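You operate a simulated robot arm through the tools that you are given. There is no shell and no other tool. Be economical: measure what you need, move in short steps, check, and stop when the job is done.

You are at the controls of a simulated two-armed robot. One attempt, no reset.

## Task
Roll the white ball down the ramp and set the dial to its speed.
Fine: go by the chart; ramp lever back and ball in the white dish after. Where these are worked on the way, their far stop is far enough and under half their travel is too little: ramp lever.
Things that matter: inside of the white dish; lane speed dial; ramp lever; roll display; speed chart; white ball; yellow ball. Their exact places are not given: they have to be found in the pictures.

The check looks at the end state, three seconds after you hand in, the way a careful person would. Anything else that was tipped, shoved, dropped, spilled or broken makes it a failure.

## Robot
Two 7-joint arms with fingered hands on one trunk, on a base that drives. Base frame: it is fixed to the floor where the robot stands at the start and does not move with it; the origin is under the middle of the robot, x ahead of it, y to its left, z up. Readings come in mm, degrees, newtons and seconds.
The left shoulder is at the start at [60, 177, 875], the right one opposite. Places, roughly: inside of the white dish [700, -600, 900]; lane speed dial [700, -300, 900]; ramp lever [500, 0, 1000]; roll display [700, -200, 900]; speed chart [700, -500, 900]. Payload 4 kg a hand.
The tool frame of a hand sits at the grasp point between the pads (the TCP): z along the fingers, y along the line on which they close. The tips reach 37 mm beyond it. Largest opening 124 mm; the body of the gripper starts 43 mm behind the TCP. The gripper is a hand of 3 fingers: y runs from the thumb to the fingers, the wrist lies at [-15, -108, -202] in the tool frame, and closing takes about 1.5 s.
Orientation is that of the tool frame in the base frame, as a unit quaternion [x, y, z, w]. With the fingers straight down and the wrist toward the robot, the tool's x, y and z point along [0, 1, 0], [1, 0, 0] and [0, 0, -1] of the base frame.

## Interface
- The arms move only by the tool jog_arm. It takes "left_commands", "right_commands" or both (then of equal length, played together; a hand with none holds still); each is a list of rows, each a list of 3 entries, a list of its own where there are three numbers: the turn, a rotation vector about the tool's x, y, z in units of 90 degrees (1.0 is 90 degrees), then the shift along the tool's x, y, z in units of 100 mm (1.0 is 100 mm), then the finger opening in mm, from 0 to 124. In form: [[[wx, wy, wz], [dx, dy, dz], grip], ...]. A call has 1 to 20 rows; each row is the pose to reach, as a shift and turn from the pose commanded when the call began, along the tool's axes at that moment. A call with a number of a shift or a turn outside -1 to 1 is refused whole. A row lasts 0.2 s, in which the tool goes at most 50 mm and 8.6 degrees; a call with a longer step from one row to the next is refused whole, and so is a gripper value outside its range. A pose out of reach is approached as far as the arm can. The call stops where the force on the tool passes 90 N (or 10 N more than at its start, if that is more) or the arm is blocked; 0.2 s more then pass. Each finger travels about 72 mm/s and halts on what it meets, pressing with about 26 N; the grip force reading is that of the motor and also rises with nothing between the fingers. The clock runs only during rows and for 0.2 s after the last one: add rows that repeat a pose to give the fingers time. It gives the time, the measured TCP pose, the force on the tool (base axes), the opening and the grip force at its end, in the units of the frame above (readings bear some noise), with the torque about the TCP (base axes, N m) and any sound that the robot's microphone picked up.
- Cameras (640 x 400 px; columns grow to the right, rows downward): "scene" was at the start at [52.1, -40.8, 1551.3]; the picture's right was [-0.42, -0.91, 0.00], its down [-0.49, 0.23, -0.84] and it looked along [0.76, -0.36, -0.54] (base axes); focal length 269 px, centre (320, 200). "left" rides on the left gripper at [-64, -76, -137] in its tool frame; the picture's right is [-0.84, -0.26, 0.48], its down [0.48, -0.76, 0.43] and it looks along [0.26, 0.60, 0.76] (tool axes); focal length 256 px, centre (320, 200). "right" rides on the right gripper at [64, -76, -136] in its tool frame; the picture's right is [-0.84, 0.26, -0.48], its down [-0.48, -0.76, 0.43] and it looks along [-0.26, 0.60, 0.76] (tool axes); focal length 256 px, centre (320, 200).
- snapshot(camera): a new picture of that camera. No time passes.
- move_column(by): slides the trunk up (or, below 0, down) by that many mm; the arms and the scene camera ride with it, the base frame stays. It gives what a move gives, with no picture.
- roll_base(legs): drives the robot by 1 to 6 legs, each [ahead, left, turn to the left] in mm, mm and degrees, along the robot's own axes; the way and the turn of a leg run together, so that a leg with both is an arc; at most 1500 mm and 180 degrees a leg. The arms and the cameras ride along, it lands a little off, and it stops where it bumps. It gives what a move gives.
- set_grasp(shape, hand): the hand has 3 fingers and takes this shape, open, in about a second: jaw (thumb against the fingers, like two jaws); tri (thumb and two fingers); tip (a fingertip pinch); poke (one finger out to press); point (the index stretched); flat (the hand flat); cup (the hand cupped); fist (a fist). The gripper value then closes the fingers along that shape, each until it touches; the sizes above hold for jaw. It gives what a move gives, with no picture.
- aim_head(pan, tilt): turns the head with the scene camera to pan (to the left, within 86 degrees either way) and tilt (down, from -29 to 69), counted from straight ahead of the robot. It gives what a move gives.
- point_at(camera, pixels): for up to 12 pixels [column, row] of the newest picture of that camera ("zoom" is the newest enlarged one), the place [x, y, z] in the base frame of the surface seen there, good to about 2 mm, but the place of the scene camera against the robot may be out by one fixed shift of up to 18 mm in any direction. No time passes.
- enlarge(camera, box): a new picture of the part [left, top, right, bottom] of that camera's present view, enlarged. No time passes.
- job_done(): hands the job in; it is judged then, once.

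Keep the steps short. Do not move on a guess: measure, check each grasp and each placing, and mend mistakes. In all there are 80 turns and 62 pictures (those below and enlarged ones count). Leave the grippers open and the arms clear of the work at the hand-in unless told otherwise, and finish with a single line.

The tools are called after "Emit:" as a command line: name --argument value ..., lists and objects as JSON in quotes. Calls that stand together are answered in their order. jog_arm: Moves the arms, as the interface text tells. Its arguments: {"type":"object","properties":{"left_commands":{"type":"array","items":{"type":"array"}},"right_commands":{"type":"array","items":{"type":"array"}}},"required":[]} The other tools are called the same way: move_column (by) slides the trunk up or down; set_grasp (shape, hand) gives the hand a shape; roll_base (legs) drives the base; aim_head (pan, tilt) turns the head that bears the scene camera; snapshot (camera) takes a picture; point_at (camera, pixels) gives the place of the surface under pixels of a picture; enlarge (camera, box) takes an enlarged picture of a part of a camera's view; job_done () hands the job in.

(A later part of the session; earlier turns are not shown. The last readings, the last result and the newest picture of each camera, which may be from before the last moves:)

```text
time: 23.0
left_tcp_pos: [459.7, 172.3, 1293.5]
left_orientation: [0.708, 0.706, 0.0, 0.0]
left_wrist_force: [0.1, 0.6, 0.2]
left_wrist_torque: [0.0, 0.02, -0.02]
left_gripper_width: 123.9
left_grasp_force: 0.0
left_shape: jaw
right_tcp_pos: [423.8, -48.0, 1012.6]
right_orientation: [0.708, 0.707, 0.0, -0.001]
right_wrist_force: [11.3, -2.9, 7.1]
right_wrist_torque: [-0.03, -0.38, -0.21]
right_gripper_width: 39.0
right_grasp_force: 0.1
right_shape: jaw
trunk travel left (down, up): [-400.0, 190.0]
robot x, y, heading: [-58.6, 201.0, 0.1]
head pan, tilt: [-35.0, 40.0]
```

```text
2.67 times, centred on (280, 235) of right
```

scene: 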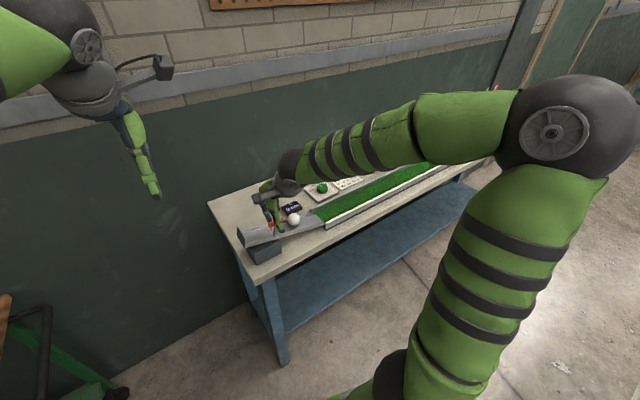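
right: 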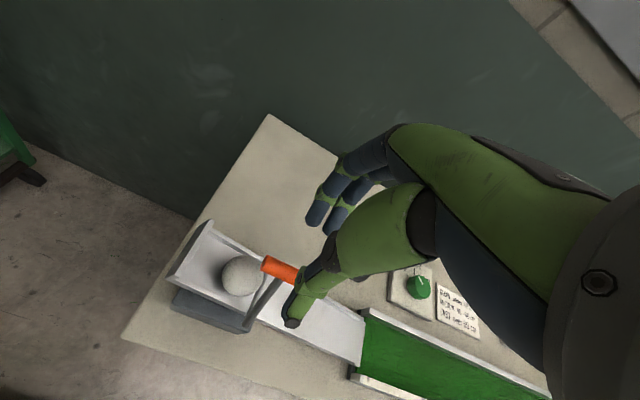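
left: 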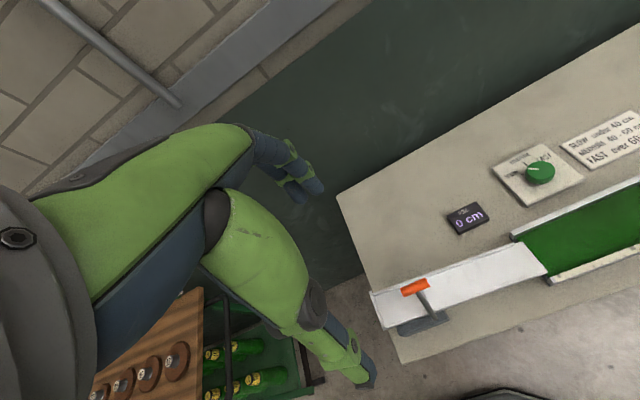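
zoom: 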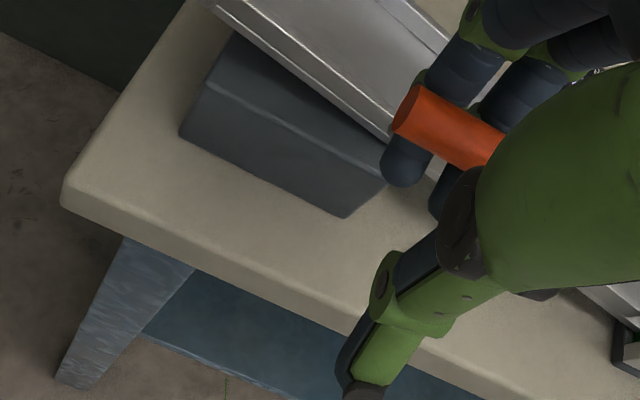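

Emit:
point_at --camera "zoom" --pixels '[[405, 115], [430, 115], [460, 130], [480, 145], [405, 170]]'

Emit:
jog_arm --right_commands '[[[0, 0, 0], [0, -0.04, 0.08], 36], [[0, 0, 0], [0, -0.08, 0.16], 36], [[0, 0, 0], [0, -0.08, 0.16], 36]]'

Emit:
enlarge --camera "right" --box '[160, 160, 400, 310]'

Emit:
point_at --camera "zoom" --pixels '[[405, 115], [430, 115], [460, 130], [480, 145], [405, 170]]'

```text
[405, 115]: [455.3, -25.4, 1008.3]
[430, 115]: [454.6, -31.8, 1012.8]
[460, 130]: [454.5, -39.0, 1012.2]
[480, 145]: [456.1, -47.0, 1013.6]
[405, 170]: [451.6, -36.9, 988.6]
```

```text
time: 23.8
left_tcp_pos: [460.5, 173.7, 1294.2]
left_orientation: [0.708, 0.706, 0.0, -0.001]
left_wrist_force: [0.8, 0.3, -0.4]
left_wrist_torque: [0.01, 0.03, -0.01]
left_gripper_width: 123.9
left_grasp_force: 0.1
left_shape: jaw
right_tcp_pos: [416.5, -48.0, 997.9]
right_orientation: [0.708, 0.706, 0.001, 0.001]
right_wrist_force: [17.0, -5.4, 13.1]
right_wrist_torque: [0.01, -0.57, -0.41]
right_gripper_width: 41.2
right_grasp_force: 0.1
right_shape: jaw
trunk travel left (down, up): [-400.0, 190.0]
robot x, y, heading: [-61.3, 203.0, -0.3]
head pan, tilt: [-35.0, 40.0]
```

```text
2.67 times, centred on (280, 235) of right
```

zoom: 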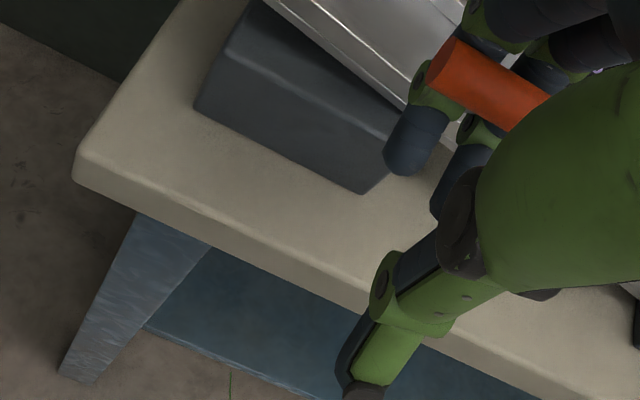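

```text
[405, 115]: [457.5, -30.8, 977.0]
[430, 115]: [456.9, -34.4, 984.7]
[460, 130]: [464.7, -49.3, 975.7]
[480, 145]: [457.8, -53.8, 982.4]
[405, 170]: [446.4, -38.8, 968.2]
```

The handle stayed at x≈457 while the hand went on, so the far stop is reached (about 60° of travel). I'll relieve the push and look at the lever and display.

Emit:
jog_arm --right_commands '[[[0, 0, 0], [0, 0.1, -0.2], 40], [[0, 0, 0], [0, 0.25, -0.35], 40], [[0, 0, 0], [0, 0.4, -0.39], 40], [[0, 0, 0], [0, 0.4, -0.39], 40]]'

Emit:
enlarge --camera "scene" --box '[220, 170, 348, 250]'

```text
time: 24.8
left_tcp_pos: [461.8, 172.1, 1292.0]
left_orientation: [0.708, 0.706, -0.001, 0.0]
left_wrist_force: [-0.2, 0.1, 0.1]
left_wrist_torque: [0.0, -0.02, 0.0]
left_gripper_width: 123.9
left_grasp_force: 0.1
left_shape: jaw
right_tcp_pos: [453.6, -48.3, 1030.3]
right_orientation: [0.707, 0.707, -0.005, -0.005]
right_wrist_force: [1.5, 3.8, -52.7]
right_wrist_torque: [-0.04, 2.08, 0.02]
right_gripper_width: 38.7
right_grasp_force: 0.0
right_shape: jaw
trunk travel left (down, up): [-400.0, 190.0]
robot x, y, heading: [-59.5, 205.6, -0.1]
head pan, tilt: [-35.0, 40.0]
```

```text
5.00 times, centred on (284, 210) of scene
```

zoom: 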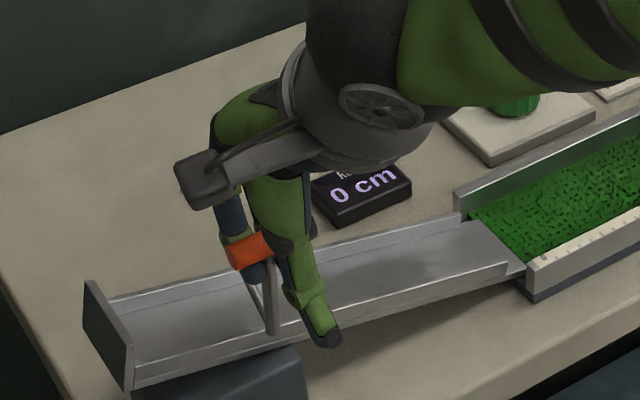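

There is a 52 N upward pull: the handle has caught on a finger knuckle. I'll go down a little and open the hand.

Emit:
jog_arm --right_commands '[[[0, 0, 0], [0, 0, 0.1], 40], [[0, 0, 0], [0, 0, 0.18], 45], [[0, 0, 0], [0, 0, 0.18], 55], [[0, 0, 0], [0, 0, 0.18], 65], [[0, 0, 0], [0, 0, 0.18], 70]]'

Emit:
enlarge --camera "right" --box '[160, 160, 400, 310]'

Emit:
enlarge --camera "scene" --box '[220, 170, 348, 250]'

```text
time: 26.0
left_tcp_pos: [459.0, 173.5, 1293.9]
left_orientation: [0.709, 0.705, -0.001, 0.001]
left_wrist_force: [0.0, 0.1, -0.5]
left_wrist_torque: [0.01, -0.02, 0.03]
left_gripper_width: 123.8
left_grasp_force: 0.0
left_shape: jaw
right_tcp_pos: [455.8, -47.0, 1018.8]
right_orientation: [0.707, 0.707, 0.001, 0.001]
right_wrist_force: [-1.0, 0.2, 6.8]
right_wrist_torque: [0.04, -0.25, 0.01]
right_gripper_width: 69.0
right_grasp_force: 0.1
right_shape: jaw
trunk travel left (down, up): [-400.0, 190.0]
robot x, y, heading: [-61.1, 202.1, -0.2]
head pan, tilt: [-35.0, 40.0]
```

```text
2.67 times, centred on (280, 235) of right
```

zoom: 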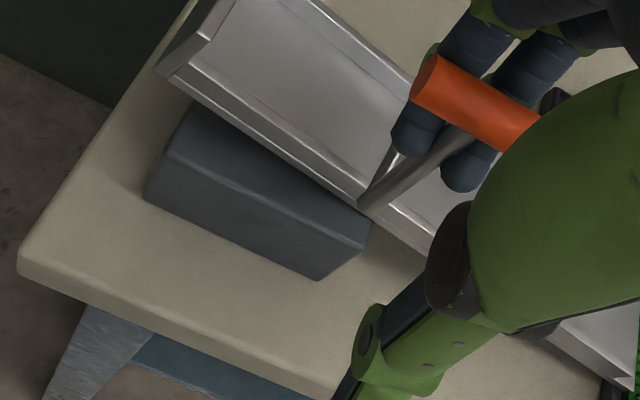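

```text
5.00 times, centred on (284, 210) of scene
```

zoom: 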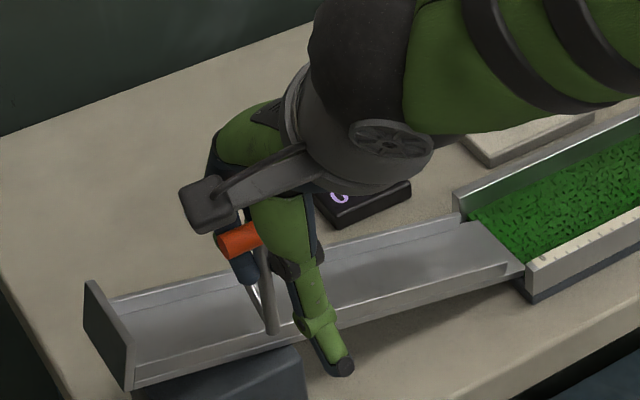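

Emit:
enlarge --camera "right" --box '[260, 150, 388, 230]'

Emit:
point_at --camera "zoom" --pixels '[[290, 150], [350, 190], [400, 220], [270, 260], [340, 260], [420, 330]]'

```text
5.00 times, centred on (324, 190) of right
```

zoom: 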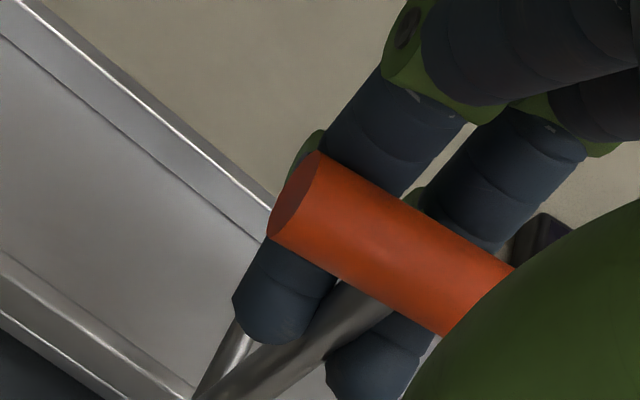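

```text
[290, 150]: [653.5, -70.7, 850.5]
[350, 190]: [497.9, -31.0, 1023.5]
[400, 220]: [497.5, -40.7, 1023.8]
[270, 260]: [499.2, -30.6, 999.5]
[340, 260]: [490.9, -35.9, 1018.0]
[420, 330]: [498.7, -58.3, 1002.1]
```

The lever now stands upright against the fingers, so it may spring back by itself. I'll open wider and move forward slowly to let it follow.

Emit:
jog_arm --right_commands '[[[0, 0, 0], [0, 0.1, 0], 80], [[0, 0, 0], [0, 0.2, 0], 90], [[0, 0, 0], [0, 0.3, 0], 100], [[0, 0, 0], [0, 0.4, 0], 110], [[0, 0, 0], [0, 0.5, 0], 110], [[0, 0, 0], [0, 0.6, 0], 110]]'

Emit:
enlarge --camera "right" --box '[160, 160, 400, 310]'

```text
time: 27.4
left_tcp_pos: [459.3, 174.0, 1293.8]
left_orientation: [0.708, 0.706, 0.0, 0.0]
left_wrist_force: [0.7, 0.1, 0.1]
left_wrist_torque: [-0.02, 0.0, 0.02]
left_gripper_width: 123.4
left_grasp_force: 0.1
left_shape: jaw
right_tcp_pos: [516.4, -47.9, 1017.5]
right_orientation: [0.708, 0.706, 0.0, 0.0]
right_wrist_force: [-0.3, 0.9, 0.6]
right_wrist_torque: [-0.01, 0.0, 0.01]
right_gripper_width: 109.7
right_grasp_force: 0.0
right_shape: jaw
trunk travel left (down, up): [-400.0, 190.0]
robot x, y, heading: [-62.5, 199.1, -0.2]
head pan, tilt: [-35.0, 40.0]
```

```text
2.67 times, centred on (280, 235) of right
```

zoom: 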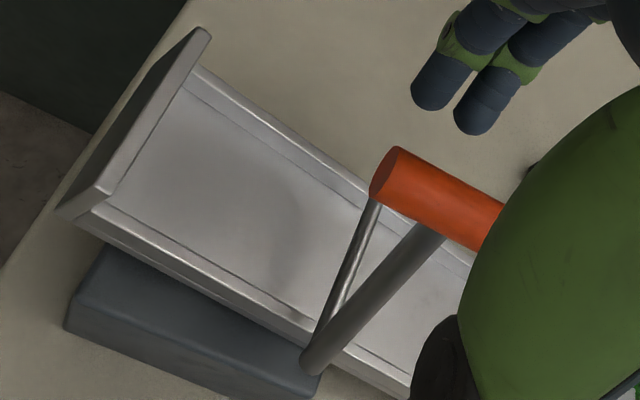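

Emit:
point_at --camera "zoom" --pixels '[[420, 175], [450, 190], [380, 300], [345, 270], [310, 360]]'

Emit:
enlarge --camera "scene" --box '[220, 170, 348, 250]'

```text
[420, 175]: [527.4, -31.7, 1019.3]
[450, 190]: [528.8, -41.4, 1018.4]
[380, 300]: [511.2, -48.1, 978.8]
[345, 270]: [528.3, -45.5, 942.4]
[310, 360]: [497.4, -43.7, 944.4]
```

```text
5.00 times, centred on (284, 210) of scene
```

zoom: 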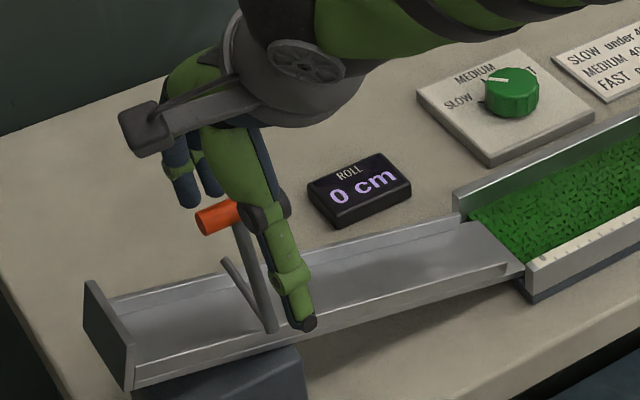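

The lever is within about 6 mm of its original position. I'll nudge it home with the thumb.

Emit:
jog_arm --right_commands '[[[0, 0, 0], [0, 0.1, -0.1], 90], [[0, 0, 0], [0, 0.2, -0.18], 70], [[0, 0, 0], [0, 0.2, -0.18], 50], [[0, 0, 0], [0, 0.2, -0.18], 50], [[0, 0, 0], [0, 0.25, -0.18], 50], [[0, 0, 0], [0, 0.3, -0.18], 50], [[0, 0, 0], [0, 0.34, -0.18], 50], [[0, 0, 0], [0, 0.38, -0.18], 50]]'

Emit:
enlarge --camera "right" --box '[160, 160, 400, 310]'

```text
time: 29.2
left_tcp_pos: [460.1, 174.1, 1292.8]
left_orientation: [0.709, 0.706, 0.0, 0.0]
left_wrist_force: [-0.4, -1.2, -1.3]
left_wrist_torque: [-0.02, -0.01, 0.01]
left_gripper_width: 123.6
left_grasp_force: 0.2
left_shape: jaw
right_tcp_pos: [554.0, -48.2, 1034.8]
right_orientation: [0.708, 0.706, 0.0, 0.0]
right_wrist_force: [-0.1, 0.1, 1.0]
right_wrist_torque: [0.0, -0.01, -0.01]
right_gripper_width: 50.4
right_grasp_force: 0.0
right_shape: jaw
trunk travel left (down, up): [-400.0, 190.0]
robot x, y, heading: [-60.1, 199.4, -0.3]
head pan, tilt: [-35.0, 40.0]
```

```text
2.67 times, centred on (280, 235) of right
```

zoom: 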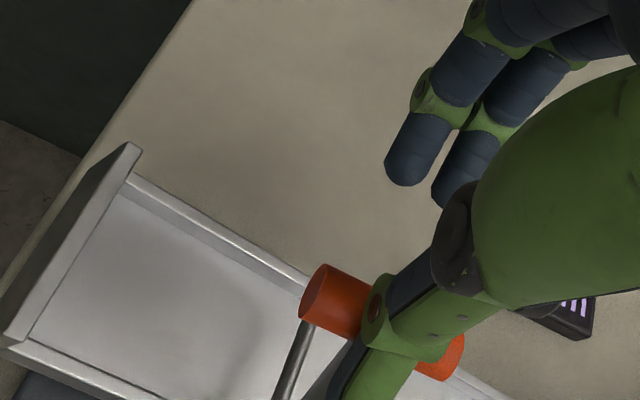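

Emit:
point_at --camera "zoom" --pixels '[[340, 285], [355, 295], [445, 360], [300, 350]]'

Emit:
jog_arm --right_commands '[[[0, 0, 0], [0, 0.03, 0], 50], [[0, 0, 0], [0, 0.06, 0], 50], [[0, 0, 0], [0, 0.09, 0], 50]]'

Emit:
enlarge --camera "right" --box '[160, 160, 400, 310]'

Emit:
point_at --camera "zoom" --pixels '[[340, 285], [355, 295], [320, 285], [300, 350]]'

```text
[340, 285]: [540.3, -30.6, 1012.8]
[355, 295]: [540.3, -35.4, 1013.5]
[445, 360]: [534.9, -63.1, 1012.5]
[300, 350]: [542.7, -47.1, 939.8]
```

```text
time: 30.0
left_tcp_pos: [459.1, 173.5, 1293.3]
left_orientation: [0.708, 0.706, -0.001, 0.0]
left_wrist_force: [0.5, 0.6, -0.3]
left_wrist_torque: [0.0, 0.02, -0.01]
left_gripper_width: 123.8
left_grasp_force: 0.1
left_shape: jaw
right_tcp_pos: [561.2, -48.3, 1035.5]
right_orientation: [0.708, 0.706, 0.001, 0.001]
right_wrist_force: [-8.6, 0.1, 0.3]
right_wrist_torque: [0.03, 0.22, -0.02]
right_gripper_width: 55.6
right_grasp_force: 0.0
right_shape: jaw
trunk travel left (down, up): [-400.0, 190.0]
robot x, y, heading: [-60.3, 201.5, -0.4]
head pan, tilt: [-35.0, 40.0]
```

```text
2.67 times, centred on (280, 235) of right
```

zoom: 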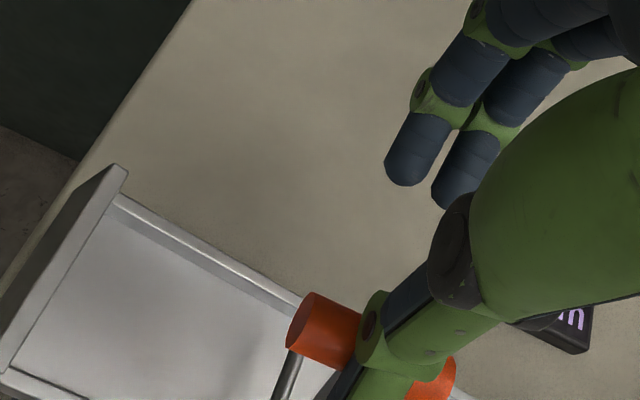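

```text
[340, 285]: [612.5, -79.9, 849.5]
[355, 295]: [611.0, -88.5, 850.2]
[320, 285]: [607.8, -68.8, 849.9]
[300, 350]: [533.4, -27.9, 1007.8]
```

The thumb meets the stop at -8.6 N, so the lever is back. I'll back off, open and lift clear.

Emit:
jog_arm --right_commands '[[[0, 0, 0], [0, -0.12, 0], 56], [[0, 0, 0], [0, -0.2, 0], 70], [[0, 0, 0], [0, -0.2, 0], 80], [[0, 0, 0], [0, -0.2, -0.3], 80], [[0, 0, 0], [0, -0.2, -0.65], 80], [[0, 0, 0], [0, -0.2, -1.0], 80]]'

Emit:
snapshot --camera "scene"

Emit:
enlarge --camera "right" --box '[160, 160, 480, 360]'

```text
time: 31.4
left_tcp_pos: [458.7, 173.7, 1293.4]
left_orientation: [0.708, 0.706, 0.001, 0.0]
left_wrist_force: [0.3, 0.2, -0.2]
left_wrist_torque: [-0.03, -0.04, 0.01]
left_gripper_width: 123.7
left_grasp_force: 0.0
left_shape: jaw
right_tcp_pos: [543.3, -48.9, 1135.8]
right_orientation: [0.708, 0.706, 0.001, 0.0]
right_wrist_force: [0.0, -0.2, 0.4]
right_wrist_torque: [0.01, -0.04, -0.01]
right_gripper_width: 79.4
right_grasp_force: 0.1
right_shape: jaw
trunk travel left (down, up): [-400.0, 190.0]
robot x, y, heading: [-59.1, 200.4, -0.2]
head pan, tilt: [-35.0, 40.0]
```

```text
19 pictures are left
```

scene: 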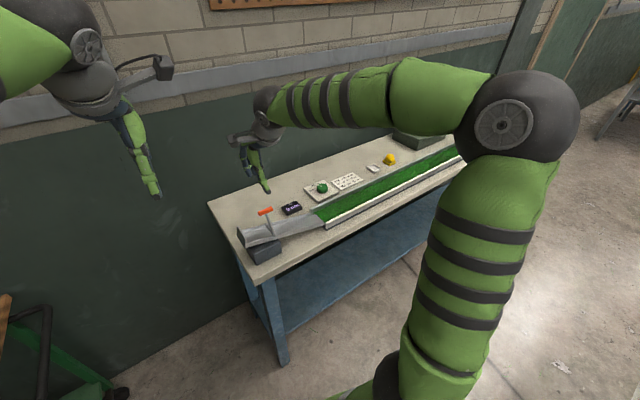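

```text
2.00 times, centred on (320, 260) of right
```

zoom: 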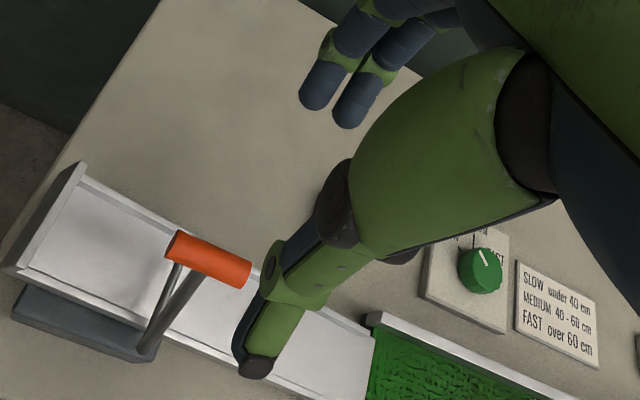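

The lever is back in place and no ball is visible in the near part of the lane. I'll drive 500 mm right (hands high above the table) toward the dial and the lane's end, then look.

Emit:
roll_base --legs '[[0, -500, 0]]'

Emit:
aim_head --pan -30 --tilt 40

Emit:
snapshot --camera "scene"

```text
time: 34.3
left_tcp_pos: [457.8, -322.9, 1293.0]
left_orientation: [0.709, 0.705, 0.0, 0.0]
left_wrist_force: [-0.2, -0.4, 0.7]
left_wrist_torque: [0.02, -0.01, 0.02]
left_gripper_width: 123.6
left_grasp_force: 0.1
left_shape: jaw
right_tcp_pos: [538.5, -545.5, 1136.4]
right_orientation: [0.709, 0.705, 0.0, 0.0]
right_wrist_force: [0.3, -1.0, -0.2]
right_wrist_torque: [0.02, 0.01, 0.02]
right_gripper_width: 79.8
right_grasp_force: 0.1
right_shape: jaw
trunk travel left (down, up): [-400.0, 190.0]
robot x, y, heading: [-61.8, -294.4, -0.4]
head pan, tilt: [-35.0, 40.0]
```

```text
time: 35.0
left_tcp_pos: [457.0, -323.1, 1293.2]
left_orientation: [0.709, 0.705, 0.0, 0.0]
left_wrist_force: [0.6, -0.4, -0.9]
left_wrist_torque: [-0.01, 0.01, -0.02]
left_gripper_width: 124.0
left_grasp_force: 0.1
left_shape: jaw
right_tcp_pos: [539.6, -546.0, 1136.0]
right_orientation: [0.709, 0.705, 0.0, 0.0]
right_wrist_force: [-0.1, -0.3, 0.5]
right_wrist_torque: [0.01, 0.0, 0.01]
right_gripper_width: 79.3
right_grasp_force: 0.0
right_shape: jaw
trunk travel left (down, up): [-400.0, 190.0]
robot x, y, heading: [-65.1, -292.2, -0.3]
head pan, tilt: [-30.0, 40.0]
```

```text
17 pictures are left
```

scene: 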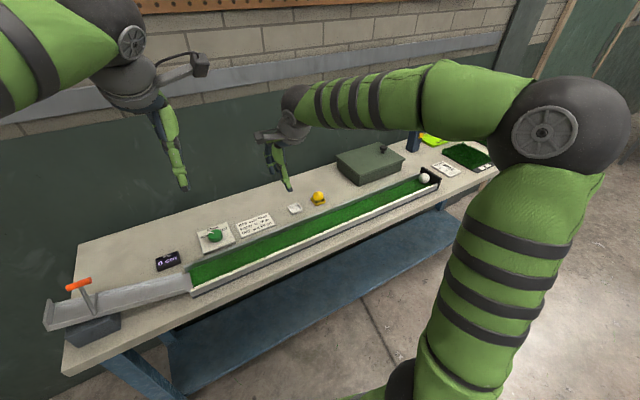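

The ball (424, 178) rests at the far end of the lane. I'll read the display and dial enlarged, and locate the ball.

Emit:
enlarge --camera "scene" --box '[40, 200, 280, 350]'

Emit:
point_at --camera "scene" --pixels '[[424, 178], [424, 174], [420, 178], [432, 182], [430, 172], [410, 185], [400, 200], [385, 200], [215, 236], [167, 260]]'

```text
2.67 times, centred on (160, 275) of scene
```

zoom: 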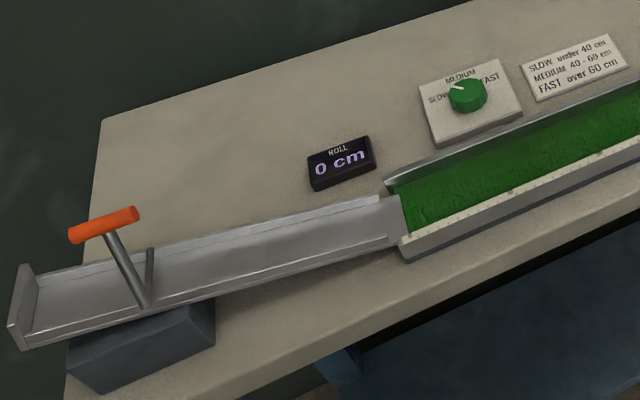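

```text
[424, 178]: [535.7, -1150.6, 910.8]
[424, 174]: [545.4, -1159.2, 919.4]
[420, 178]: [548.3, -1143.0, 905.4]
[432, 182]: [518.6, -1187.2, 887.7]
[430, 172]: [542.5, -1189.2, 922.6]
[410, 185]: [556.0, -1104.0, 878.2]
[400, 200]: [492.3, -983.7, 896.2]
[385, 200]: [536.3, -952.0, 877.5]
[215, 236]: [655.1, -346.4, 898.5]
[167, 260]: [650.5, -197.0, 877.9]
```

The display still seems to read 0 cm though the ball lies at the far end. I'll take one close look at the display and dial.

Emit:
enlarge --camera "scene" --box '[145, 220, 241, 280]'

```text
6.67 times, centred on (193, 250) of scene
```

zoom: 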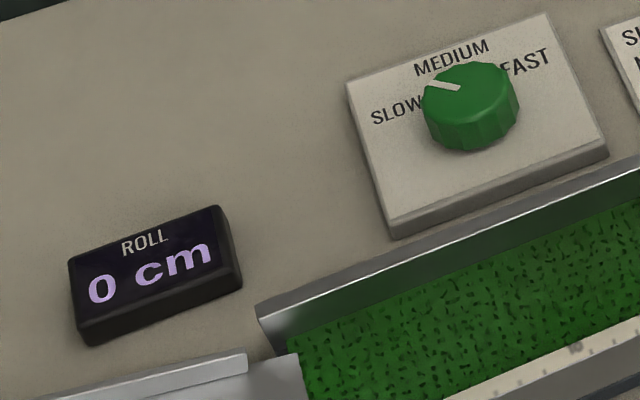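

The display reads 0 cm; it may not have latched. The ball must be fetched anyway, so I'll drive another 500 mm right to reach it and then look with the hand camera.

Emit:
roll_base --legs '[[0, -500, 0]]'

Emit:
jog_arm --right_commands '[[[0, 0, 0], [-0.4, 0.0, 0.3], 90], [[0, 0, 0], [-0.8, 0.0, 0.6], 100], [[0, 0, 0], [-1.0, 0.0, 0.6], 100]]'

Emit:
snapshot --camera "right"

```text
time: 37.9
left_tcp_pos: [455.1, -824.6, 1293.7]
left_orientation: [0.71, 0.705, 0.0, 0.0]
left_wrist_force: [0.4, -0.1, 0.5]
left_wrist_torque: [0.02, -0.02, -0.01]
left_gripper_width: 123.6
left_grasp_force: 0.0
left_shape: jaw
right_tcp_pos: [535.8, -1047.4, 1134.7]
right_orientation: [0.71, 0.705, 0.0, 0.0]
right_wrist_force: [0.7, -0.6, -0.3]
right_wrist_torque: [0.04, 0.0, 0.02]
right_gripper_width: 79.5
right_grasp_force: 0.0
right_shape: jaw
trunk travel left (down, up): [-400.0, 190.0]
robot x, y, heading: [-63.0, -791.9, -0.4]
head pan, tilt: [-30.0, 40.0]
```

```text
time: 38.7
left_tcp_pos: [454.4, -823.9, 1293.6]
left_orientation: [0.71, 0.705, 0.0, 0.0]
left_wrist_force: [0.0, 0.7, 0.6]
left_wrist_torque: [0.02, 0.04, 0.0]
left_gripper_width: 123.8
left_grasp_force: 0.0
left_shape: jaw
right_tcp_pos: [536.8, -1146.9, 1077.2]
right_orientation: [0.71, 0.704, 0.0, 0.0]
right_wrist_force: [0.0, -0.1, 0.3]
right_wrist_torque: [0.02, 0.04, 0.02]
right_gripper_width: 99.7
right_grasp_force: 0.0
right_shape: jaw
trunk travel left (down, up): [-400.0, 190.0]
robot x, y, heading: [-67.1, -794.2, -0.1]
head pan, tilt: [-30.0, 40.0]
```

```text
14 pictures are left
```

right: 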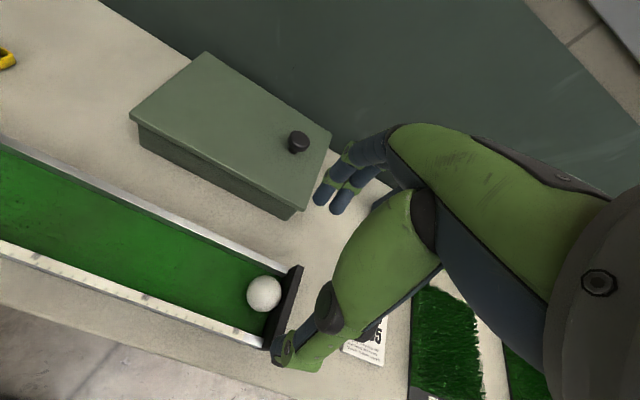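

I'll measure the ball at (264, 294), the lane walls and the end block.

Emit:
point_at --camera "right" --pixels '[[264, 294], [254, 294], [274, 294], [264, 284], [264, 304], [240, 290], [290, 280], [270, 325], [230, 325], [250, 262], [296, 145], [240, 200]]'

```text
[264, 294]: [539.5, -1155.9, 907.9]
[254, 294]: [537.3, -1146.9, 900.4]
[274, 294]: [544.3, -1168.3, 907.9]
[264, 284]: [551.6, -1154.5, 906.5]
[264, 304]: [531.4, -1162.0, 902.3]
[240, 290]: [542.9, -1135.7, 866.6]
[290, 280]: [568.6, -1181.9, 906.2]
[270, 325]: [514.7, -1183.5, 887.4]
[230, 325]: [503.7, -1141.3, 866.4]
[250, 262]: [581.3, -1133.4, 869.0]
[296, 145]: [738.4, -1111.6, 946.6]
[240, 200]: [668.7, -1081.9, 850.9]
```

Ball centre is (544.6, -1160.7, 888), touching the end block at y≈-1182. I'll come down at y≈-1156 with a 58 mm opening, clear of the block and lane walls.

Emit:
jog_arm --right_commands '[[[0, 0, 0], [-0.09, 0.08, 0.3], 80], [[0, 0, 0], [-0.09, 0.08, 0.6], 60], [[0, 0, 0], [-0.09, 0.08, 0.9], 58], [[0, 0, 0], [-0.09, 0.08, 1.0], 58]]'

Emit:
jog_arm --right_commands '[[[0, 0, 0], [0, 0, 0.2], 58], [[0, 0, 0], [0, 0, 0.4], 58], [[0, 0, 0], [0, 0, 0.58], 58], [[0, 0, 0], [0, 0, 0.58], 58]]'

Emit:
snapshot --camera "right"

```text
time: 39.7
left_tcp_pos: [455.4, -824.9, 1292.6]
left_orientation: [0.709, 0.705, -0.001, 0.0]
left_wrist_force: [-0.1, -0.4, 0.0]
left_wrist_torque: [0.0, 0.02, 0.0]
left_gripper_width: 123.8
left_grasp_force: 0.0
left_shape: jaw
right_tcp_pos: [544.7, -1154.4, 976.3]
right_orientation: [0.709, 0.705, 0.0, 0.0]
right_wrist_force: [0.0, 0.9, -0.4]
right_wrist_torque: [-0.01, -0.02, 0.0]
right_gripper_width: 58.2
right_grasp_force: 0.2
right_shape: jaw
trunk travel left (down, up): [-400.0, 190.0]
robot x, y, heading: [-66.7, -799.2, -0.3]
head pan, tilt: [-30.0, 40.0]
```

```text
time: 40.7
left_tcp_pos: [454.5, -823.9, 1294.5]
left_orientation: [0.709, 0.705, 0.0, 0.001]
left_wrist_force: [0.2, -0.1, 0.2]
left_wrist_torque: [-0.02, 0.0, 0.01]
left_gripper_width: 123.8
left_grasp_force: 0.1
left_shape: jaw
right_tcp_pos: [544.1, -1154.5, 921.4]
right_orientation: [0.71, 0.705, 0.001, 0.003]
right_wrist_force: [0.9, -1.8, 17.0]
right_wrist_torque: [0.1, -0.7, -0.04]
right_gripper_width: 58.4
right_grasp_force: 0.0
right_shape: jaw
trunk travel left (down, up): [-400.0, 190.0]
robot x, y, heading: [-62.9, -795.6, -0.4]
head pan, tilt: [-30.0, 40.0]
```

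```text
13 pictures are left
```

right: 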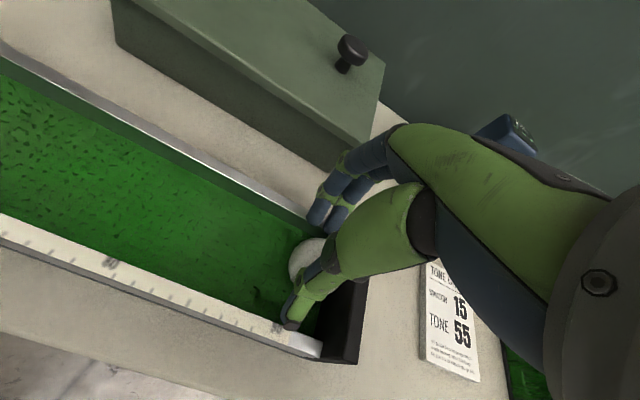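

17 N upward on the far (+x) side means the fingers touch the far wall top. I'll rise 6 mm, narrow to 50, and go down again.

Emit:
jog_arm --right_commands '[[[0, 0, 0], [0, 0, -0.08], 58], [[0, 0, 0], [0, -0.02, -0.08], 50], [[0, 0, 0], [0, -0.02, -0.08], 50], [[0, 0, 0], [0, -0.02, 0.02], 50], [[0, 0, 0], [0, -0.02, 0.02], 50]]'

```text
time: 41.9
left_tcp_pos: [453.6, -823.1, 1295.9]
left_orientation: [0.709, 0.705, 0.001, 0.001]
left_wrist_force: [0.3, -0.2, -0.3]
left_wrist_torque: [0.02, 0.0, -0.01]
left_gripper_width: 123.8
left_grasp_force: 0.1
left_shape: jaw
right_tcp_pos: [543.0, -1153.9, 918.0]
right_orientation: [0.709, 0.705, 0.001, 0.002]
right_wrist_force: [1.9, 0.5, 26.2]
right_wrist_torque: [0.1, 1.11, 0.03]
right_gripper_width: 39.2
right_grasp_force: 10.0
right_shape: jaw
trunk travel left (down, up): [-400.0, 190.0]
robot x, y, heading: [-64.8, -793.8, -0.0]
head pan, tilt: [-30.0, 40.0]
```

Now the thumb touches the near wall. I'll rise 5 mm and close on the ball.

Emit:
jog_arm --right_commands '[[[0, 0, 0], [0, 0.01, -0.05], 50], [[0, 0, 0], [0, 0.01, -0.05], 44], [[0, 0, 0], [0, 0.01, -0.05], 36], [[0, 0, 0], [0, 0.01, -0.05], 34], [[0, 0, 0], [0, 0.01, -0.05], 34], [[0, 0, 0], [0, 0.01, -0.05], 34]]'

Emit:
snapshot --camera "right"

```text
time: 43.3
left_tcp_pos: [453.7, -822.9, 1294.4]
left_orientation: [0.709, 0.705, 0.0, 0.0]
left_wrist_force: [-1.2, 0.0, 0.6]
left_wrist_torque: [0.0, 0.01, 0.01]
left_gripper_width: 123.8
left_grasp_force: 0.2
left_shape: jaw
right_tcp_pos: [543.1, -1154.3, 920.6]
right_orientation: [0.71, 0.705, 0.0, 0.0]
right_wrist_force: [-1.7, 4.0, -0.6]
right_wrist_torque: [0.15, 0.03, -0.07]
right_gripper_width: 35.2
right_grasp_force: 26.1
right_shape: jaw
trunk travel left (down, up): [-400.0, 190.0]
robot x, y, heading: [-63.2, -795.5, -0.5]
head pan, tilt: [-30.0, 40.0]
```

```text
12 pictures are left
```

right: 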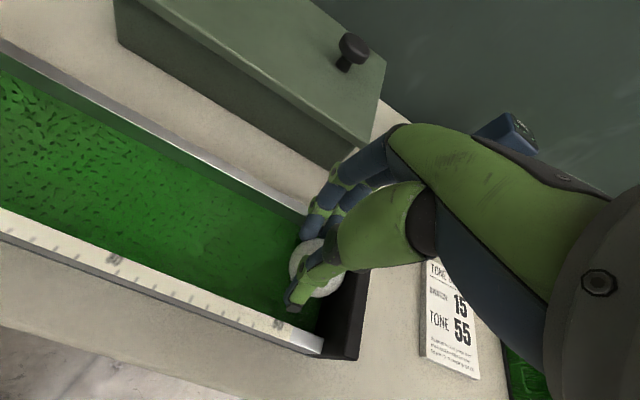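

Width 35 means the grip is off-centre. I'll reopen slightly, shift 6 mm toward the block, and close again.

Emit:
jog_arm --right_commands '[[[0, 0, 0], [0, 0, 0], 46], [[0, 0, 0], [0, 0, 0], 48], [[0, 0, 0], [-0.06, 0.01, 0], 48], [[0, 0, 0], [-0.06, 0.01, 0], 48], [[0, 0, 0], [-0.06, 0.01, 0], 38], [[0, 0, 0], [-0.06, 0.01, 0], 34], [[0, 0, 0], [-0.06, 0.01, 0], 34], [[0, 0, 0], [-0.06, 0.01, 0], 34]]'

```text
time: 45.1
left_tcp_pos: [454.5, -823.4, 1293.3]
left_orientation: [0.71, 0.705, 0.0, 0.0]
left_wrist_force: [-0.3, -0.2, 0.0]
left_wrist_torque: [0.02, 0.0, -0.02]
left_gripper_width: 123.8
left_grasp_force: 0.1
left_shape: jaw
right_tcp_pos: [543.8, -1158.8, 920.8]
right_orientation: [0.71, 0.704, 0.001, 0.0]
right_wrist_force: [-0.8, 0.2, 4.9]
right_wrist_torque: [0.04, 0.05, -0.02]
right_gripper_width: 38.0
right_grasp_force: 25.7
right_shape: jaw
trunk travel left (down, up): [-400.0, 190.0]
robot x, y, heading: [-65.2, -793.2, -0.5]
head pan, tilt: [-30.0, 40.0]
```

Width is 38 and the side force is gone. I'll lift gently and check.

Emit:
jog_arm --right_commands '[[[0, 0, 0], [0, 0, -0.1], 34], [[0, 0, 0], [0.05, 0, -0.2], 34], [[0, 0, 0], [0.1, 0, -0.4], 34], [[0, 0, 0], [0.1, 0, -0.7], 34], [[0, 0, 0], [0.1, 0, -1.0], 34]]'

Emit:
snapshot --camera "right"

```text
time: 46.3
left_tcp_pos: [455.8, -824.5, 1294.7]
left_orientation: [0.709, 0.705, 0.0, 0.0]
left_wrist_force: [-0.5, 0.7, 0.0]
left_wrist_torque: [0.01, -0.02, 0.0]
left_gripper_width: 123.6
left_grasp_force: 0.1
left_shape: jaw
right_tcp_pos: [544.9, -1151.1, 1021.0]
right_orientation: [0.71, 0.705, 0.001, 0.0]
right_wrist_force: [0.8, -0.2, -0.1]
right_wrist_torque: [0.01, -0.02, -0.01]
right_gripper_width: 37.7
right_grasp_force: 26.0
right_shape: jaw
trunk travel left (down, up): [-400.0, 190.0]
robot x, y, heading: [-62.8, -793.8, -0.4]
head pan, tilt: [-30.0, 40.0]
```

```text
11 pictures are left
```

right: 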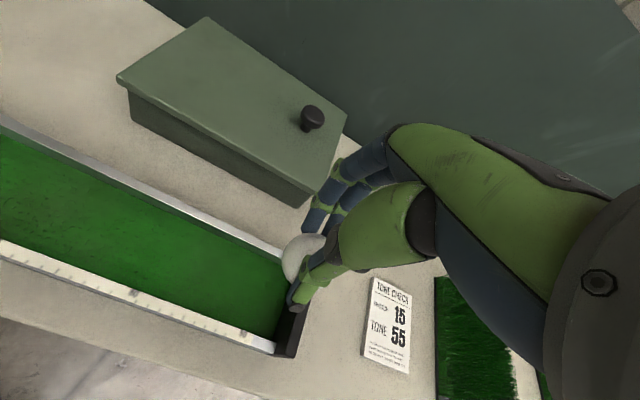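

The ball is held. I'll drive 500 mm left and re-read the display on the way.

Emit:
roll_base --legs '[[0, 500, 0]]'

Emit:
enlarge --camera "scene" --box '[40, 180, 296, 340]'

```text
time: 49.3
left_tcp_pos: [459.4, -325.8, 1294.6]
left_orientation: [0.711, 0.703, 0.0, 0.0]
left_wrist_force: [-0.7, 0.2, 0.4]
left_wrist_torque: [-0.01, -0.05, -0.01]
left_gripper_width: 123.6
left_grasp_force: 0.1
left_shape: jaw
right_tcp_pos: [546.9, -652.9, 1020.1]
right_orientation: [0.71, 0.704, 0.0, 0.0]
right_wrist_force: [-0.3, -1.0, -0.6]
right_wrist_torque: [0.03, -0.01, 0.0]
right_gripper_width: 37.9
right_grasp_force: 26.1
right_shape: jaw
trunk travel left (down, up): [-400.0, 190.0]
robot x, y, heading: [-57.0, -291.1, -0.7]
head pan, tilt: [-30.0, 40.0]
```

```text
2.50 times, centred on (168, 260) of scene
```

zoom: 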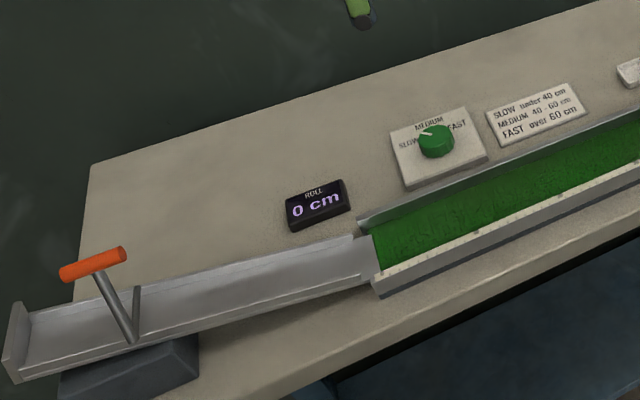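

The display is still 0, so the first roll didn't register. I'll repeat the roll, this time pulling faster and holding the lever open until the ball stops. Driving 500 mm left now.

Emit:
roll_base --legs '[[0, 500, 0.7]]'

Emit:
jog_arm --right_commands '[[[0, 0, 0], [0, 0, -0.25], 34], [[0, 0, 0], [0, 0, -0.5], 34], [[0, 0, 0], [0, 0, -0.78], 34]]'

```text
time: 52.2
left_tcp_pos: [463.0, 173.5, 1292.5]
left_orientation: [0.708, 0.706, 0.001, 0.0]
left_wrist_force: [0.2, 0.5, -1.4]
left_wrist_torque: [0.0, 0.02, -0.02]
left_gripper_width: 123.9
left_grasp_force: 0.1
left_shape: jaw
right_tcp_pos: [552.2, -152.9, 1020.1]
right_orientation: [0.708, 0.706, 0.0, 0.001]
right_wrist_force: [-0.3, 0.3, 0.0]
right_wrist_torque: [0.0, 0.0, 0.0]
right_gripper_width: 37.8
right_grasp_force: 26.1
right_shape: jaw
trunk travel left (down, up): [-400.0, 190.0]
robot x, y, heading: [-51.3, 202.8, -0.3]
head pan, tilt: [-30.0, 40.0]
```

```text
time: 53.0
left_tcp_pos: [462.7, 173.3, 1292.9]
left_orientation: [0.708, 0.706, 0.0, 0.0]
left_wrist_force: [0.2, -0.9, 0.6]
left_wrist_torque: [0.0, 0.0, 0.01]
left_gripper_width: 123.9
left_grasp_force: 0.0
left_shape: jaw
right_tcp_pos: [552.3, -152.9, 1098.7]
right_orientation: [0.709, 0.705, 0.0, -0.001]
right_wrist_force: [-0.5, -0.3, -0.3]
right_wrist_torque: [-0.02, -0.01, -0.02]
right_gripper_width: 37.7
right_grasp_force: 26.2
right_shape: jaw
trunk travel left (down, up): [-400.0, 190.0]
robot x, y, heading: [-54.6, 205.0, -0.4]
head pan, tilt: [-30.0, 40.0]
```

Emit:
jog_arm --right_commands '[[[0, 0, 0], [0.4, -0.05, 0], 34], [[0, 0, 0], [0.8, -0.1, 0], 34], [[0, 0, 0], [1.0, -0.12, 0], 34]]'

Emit:
jog_arm --right_commands '[[[0, 0, 0], [0.3, 0, 0], 34], [[0, 0, 0], [0.55, 0, 0], 34], [[0, 0, 0], [0.55, 0, 0.4], 34], [[0, 0, 0], [0.55, 0, 0.8], 34], [[0, 0, 0], [0.55, 0, 0.99], 34]]'

Emit:
enlarge --camera "scene" --box '[180, 170, 340, 270]'

```text
time: 53.8
left_tcp_pos: [462.9, 173.8, 1293.2]
left_orientation: [0.708, 0.706, 0.0, 0.0]
left_wrist_force: [0.0, -0.1, 0.8]
left_wrist_torque: [-0.01, -0.02, -0.03]
left_gripper_width: 123.6
left_grasp_force: 0.1
left_shape: jaw
right_tcp_pos: [541.7, -52.4, 1099.1]
right_orientation: [0.709, 0.705, 0.0, 0.0]
right_wrist_force: [0.4, -0.7, -0.7]
right_wrist_torque: [0.01, -0.01, -0.02]
right_gripper_width: 37.6
right_grasp_force: 26.2
right_shape: jaw
trunk travel left (down, up): [-400.0, 190.0]
robot x, y, heading: [-54.4, 200.6, -0.3]
head pan, tilt: [-30.0, 40.0]
```

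```text
time: 55.0
left_tcp_pos: [463.7, 172.7, 1292.7]
left_orientation: [0.708, 0.706, -0.001, 0.0]
left_wrist_force: [-0.5, 0.6, 0.6]
left_wrist_torque: [0.0, -0.03, 0.06]
left_gripper_width: 123.7
left_grasp_force: 0.0
left_shape: jaw
right_tcp_pos: [540.6, 2.0, 1000.0]
right_orientation: [0.709, 0.705, 0.001, 0.0]
right_wrist_force: [-0.5, 0.3, -0.9]
right_wrist_torque: [0.01, 0.0, -0.02]
right_gripper_width: 37.5
right_grasp_force: 26.3
right_shape: jaw
trunk travel left (down, up): [-400.0, 190.0]
robot x, y, heading: [-56.3, 203.9, -0.2]
head pan, tilt: [-30.0, 40.0]
```

```text
4.00 times, centred on (260, 220) of scene
```

zoom: 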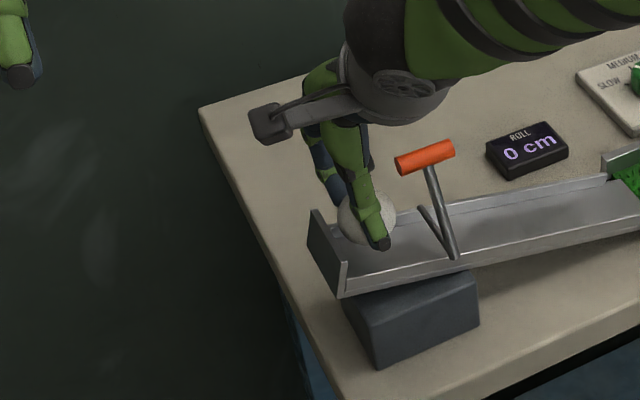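

The ball is over the spot behind the gate. I'll lower 14 mm, release, and lift.

Emit:
jog_arm --right_commands '[[[0, 0, 0], [0, 0, 0.15], 34], [[0, 0, 0], [0, 0, 0.15], 38], [[0, 0, 0], [0, 0, 0.15], 44], [[0, 0, 0], [0, 0, 0.15], 50], [[0, 0, 0], [0, 0, 0.15], 60], [[0, 0, 0], [0, 0, 0.15], 70], [[0, 0, 0], [0, 0, -0.2], 70], [[0, 0, 0], [0, 0, -0.55], 70], [[0, 0, 0], [0, 0, -0.87], 70]]'

Emit:
jog_arm --right_commands '[[[0, 0, 0], [-0.25, -0.03, 0], 60], [[0, 0, 0], [-0.5, -0.06, 0], 55], [[0, 0, 0], [-0.5, -0.06, 0.0], 55]]'

Emit:
enlarge --camera "scene" --box '[180, 170, 340, 270]'

```text
time: 57.0
left_tcp_pos: [463.0, 173.7, 1293.2]
left_orientation: [0.708, 0.706, 0.001, 0.0]
left_wrist_force: [0.7, 0.7, 0.3]
left_wrist_torque: [0.0, 0.01, 0.0]
left_gripper_width: 123.8
left_grasp_force: 0.0
left_shape: jaw
right_tcp_pos: [539.7, 1.8, 1086.9]
right_orientation: [0.708, 0.706, 0.0, 0.0]
right_wrist_force: [-0.3, 0.9, 0.3]
right_wrist_torque: [-0.01, -0.01, 0.0]
right_gripper_width: 69.7
right_grasp_force: 0.0
right_shape: jaw
trunk travel left (down, up): [-400.0, 190.0]
robot x, y, heading: [-54.7, 200.4, -0.4]
head pan, tilt: [-30.0, 40.0]
```

```text
time: 57.8
left_tcp_pos: [463.4, 172.1, 1293.3]
left_orientation: [0.708, 0.706, 0.0, 0.0]
left_wrist_force: [-0.6, -0.6, 0.0]
left_wrist_torque: [0.0, 0.0, 0.02]
left_gripper_width: 123.8
left_grasp_force: 0.1
left_shape: jaw
right_tcp_pos: [534.8, -47.0, 1086.2]
right_orientation: [0.708, 0.706, 0.0, 0.001]
right_wrist_force: [0.9, -0.8, 0.0]
right_wrist_torque: [0.01, 0.02, 0.0]
right_gripper_width: 55.4
right_grasp_force: 0.0
right_shape: jaw
trunk travel left (down, up): [-400.0, 190.0]
robot x, y, heading: [-54.8, 202.6, -0.3]
head pan, tilt: [-30.0, 40.0]
```

```text
4.00 times, centred on (260, 220) of scene
```

zoom: 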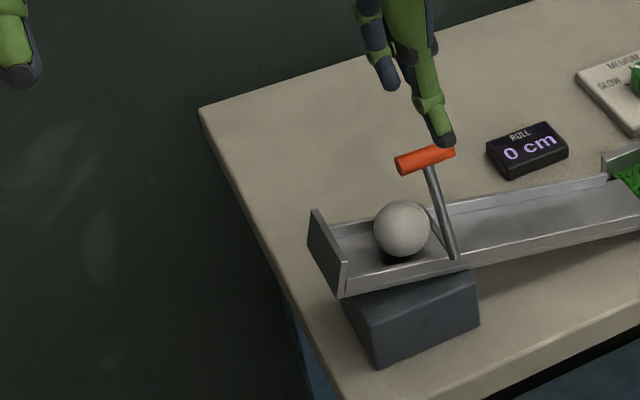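

The ball rests behind the gate. I'll lower onto the handle, narrow the opening, then pull briskly to the stop and hold it for about 3 s.

Emit:
jog_arm --right_commands '[[[0, 0, 0], [0, 0, 0.25], 55], [[0, 0, 0], [0, 0, 0.5], 55], [[0, 0, 0], [0, 0, 0.5], 45], [[0, 0, 0], [0, 0, 0.5], 36], [[0, 0, 0], [0, 0, 0.5], 36]]'

Emit:
jog_arm --right_commands '[[[0, 0, 0], [0, -0.46, -0.1], 36], [[0, 0, 0], [0, -0.88, -0.02], 36], [[0, 0, 0], [0, -0.94, 0.0], 36], [[0, 0, 0], [0, -0.94, 0.0], 36], [[0, 0, 0], [0, -0.94, 0.0], 36], [[0, 0, 0], [0, -0.94, 0.0], 36], [[0, 0, 0], [0, -0.94, 0.0], 36], [[0, 0, 0], [0, -0.94, 0.0], 36], [[0, 0, 0], [0, -0.94, 0.0], 36], [[0, 0, 0], [0, -0.94, 0.0], 36], [[0, 0, 0], [0, -0.94, 0.0], 36], [[0, 0, 0], [0, -0.94, 0.0], 36], [[0, 0, 0], [0, -0.94, 0.0], 36], [[0, 0, 0], [0, -0.94, 0.0], 36], [[0, 0, 0], [0, -0.94, 0.0], 36], [[0, 0, 0], [0, -0.94, 0.0], 36], [[0, 0, 0], [0, -0.94, 0.0], 36], [[0, 0, 0], [0, -0.94, 0.0], 36], [[0, 0, 0], [0, -0.94, 0.0], 36], [[0, 0, 0], [0, -0.94, 0.0], 36]]'

Emit:
enlarge --camera "scene" --box '[180, 150, 372, 270]'

```text
time: 59.0
left_tcp_pos: [463.9, 173.9, 1293.5]
left_orientation: [0.709, 0.706, 0.0, 0.0]
left_wrist_force: [0.5, 0.3, 0.5]
left_wrist_torque: [-0.02, 0.01, -0.01]
left_gripper_width: 124.0
left_grasp_force: 0.0
left_shape: jaw
right_tcp_pos: [534.6, -48.7, 1036.0]
right_orientation: [0.708, 0.706, 0.001, 0.0]
right_wrist_force: [0.3, -0.8, 1.4]
right_wrist_torque: [0.02, -0.02, 0.0]
right_gripper_width: 36.5
right_grasp_force: 0.0
right_shape: jaw
trunk travel left (down, up): [-400.0, 190.0]
robot x, y, heading: [-56.8, 203.0, -0.2]
head pan, tilt: [-30.0, 40.0]
```

```text
time: 63.2
left_tcp_pos: [463.0, 172.9, 1292.9]
left_orientation: [0.708, 0.706, 0.0, 0.0]
left_wrist_force: [0.2, -0.3, 0.3]
left_wrist_torque: [-0.04, 0.0, 0.02]
left_gripper_width: 123.7
left_grasp_force: 0.1
left_shape: jaw
right_tcp_pos: [442.3, -48.4, 1036.2]
right_orientation: [0.708, 0.706, 0.0, 0.0]
right_wrist_force: [8.2, -1.8, 7.4]
right_wrist_torque: [-0.05, -0.44, -0.01]
right_gripper_width: 38.3
right_grasp_force: 0.1
right_shape: jaw
trunk travel left (down, up): [-400.0, 190.0]
robot x, y, heading: [-53.4, 204.1, -0.3]
head pan, tilt: [-30.0, 40.0]
```

```text
3.33 times, centred on (276, 210) of scene
```

zoom: 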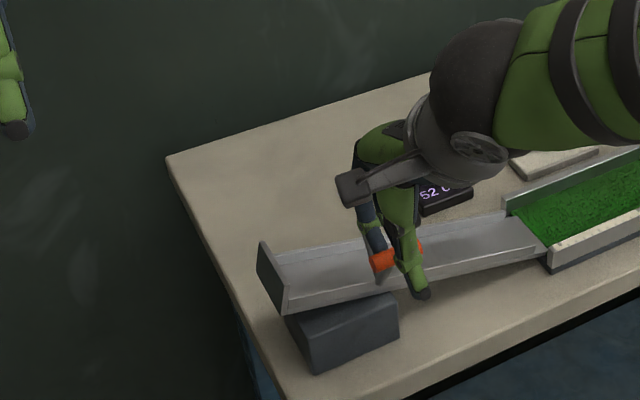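

The display now shows 52 (cm). I'll return the lever: open while moving forward so it follows, then push it home with the thumb.

Emit:
jog_arm --right_commands '[[[0, 0, 0], [0, 0.1, 0], 50], [[0, 0, 0], [0, 0.22, 0], 65], [[0, 0, 0], [0, 0.34, 0], 80], [[0, 0, 0], [0, 0.46, 0], 95], [[0, 0, 0], [0, 0.6, 0], 110], [[0, 0, 0], [0, 0.74, 0], 110], [[0, 0, 0], [0, 0.74, 0], 110]]'

Emit:
jog_arm --right_commands '[[[0, 0, 0], [0, 0.1, 0], 90], [[0, 0, 0], [0, 0.2, 0], 70], [[0, 0, 0], [0, 0.2, 0], 50], [[0, 0, 0], [0, 0.2, 0], 50], [[0, 0, 0], [0, 0.28, 0], 50], [[0, 0, 0], [0, 0.34, 0], 50], [[0, 0, 0], [0, 0.4, 0], 50], [[0, 0, 0], [0, 0.46, 0], 50], [[0, 0, 0], [0, 0.46, 0], 50]]'

```text
time: 64.8
left_tcp_pos: [463.7, 173.5, 1293.4]
left_orientation: [0.708, 0.706, 0.0, 0.0]
left_wrist_force: [0.0, -0.7, 0.1]
left_wrist_torque: [-0.02, -0.03, -0.02]
left_gripper_width: 123.8
left_grasp_force: 0.1
left_shape: jaw
right_tcp_pos: [515.2, -46.1, 1037.0]
right_orientation: [0.708, 0.706, 0.0, 0.001]
right_wrist_force: [-2.1, -0.3, 2.2]
right_wrist_torque: [-0.03, 0.21, -0.01]
right_gripper_width: 109.6
right_grasp_force: 0.1
right_shape: jaw
trunk travel left (down, up): [-400.0, 190.0]
robot x, y, heading: [-55.9, 199.7, -0.4]
head pan, tilt: [-30.0, 40.0]
```

```text
time: 66.8
left_tcp_pos: [463.3, 174.6, 1294.3]
left_orientation: [0.709, 0.705, 0.0, 0.0]
left_wrist_force: [-0.5, -0.1, -0.1]
left_wrist_torque: [0.01, 0.0, 0.02]
left_gripper_width: 123.8
left_grasp_force: 0.1
left_shape: jaw
right_tcp_pos: [559.9, -47.8, 1036.2]
right_orientation: [0.709, 0.705, 0.0, 0.0]
right_wrist_force: [-6.5, 0.5, 0.5]
right_wrist_torque: [-0.01, 0.14, 0.0]
right_gripper_width: 54.4
right_grasp_force: 0.2
right_shape: jaw
trunk travel left (down, up): [-400.0, 190.0]
robot x, y, heading: [-54.1, 200.2, -0.4]
head pan, tilt: [-30.0, 40.0]
```

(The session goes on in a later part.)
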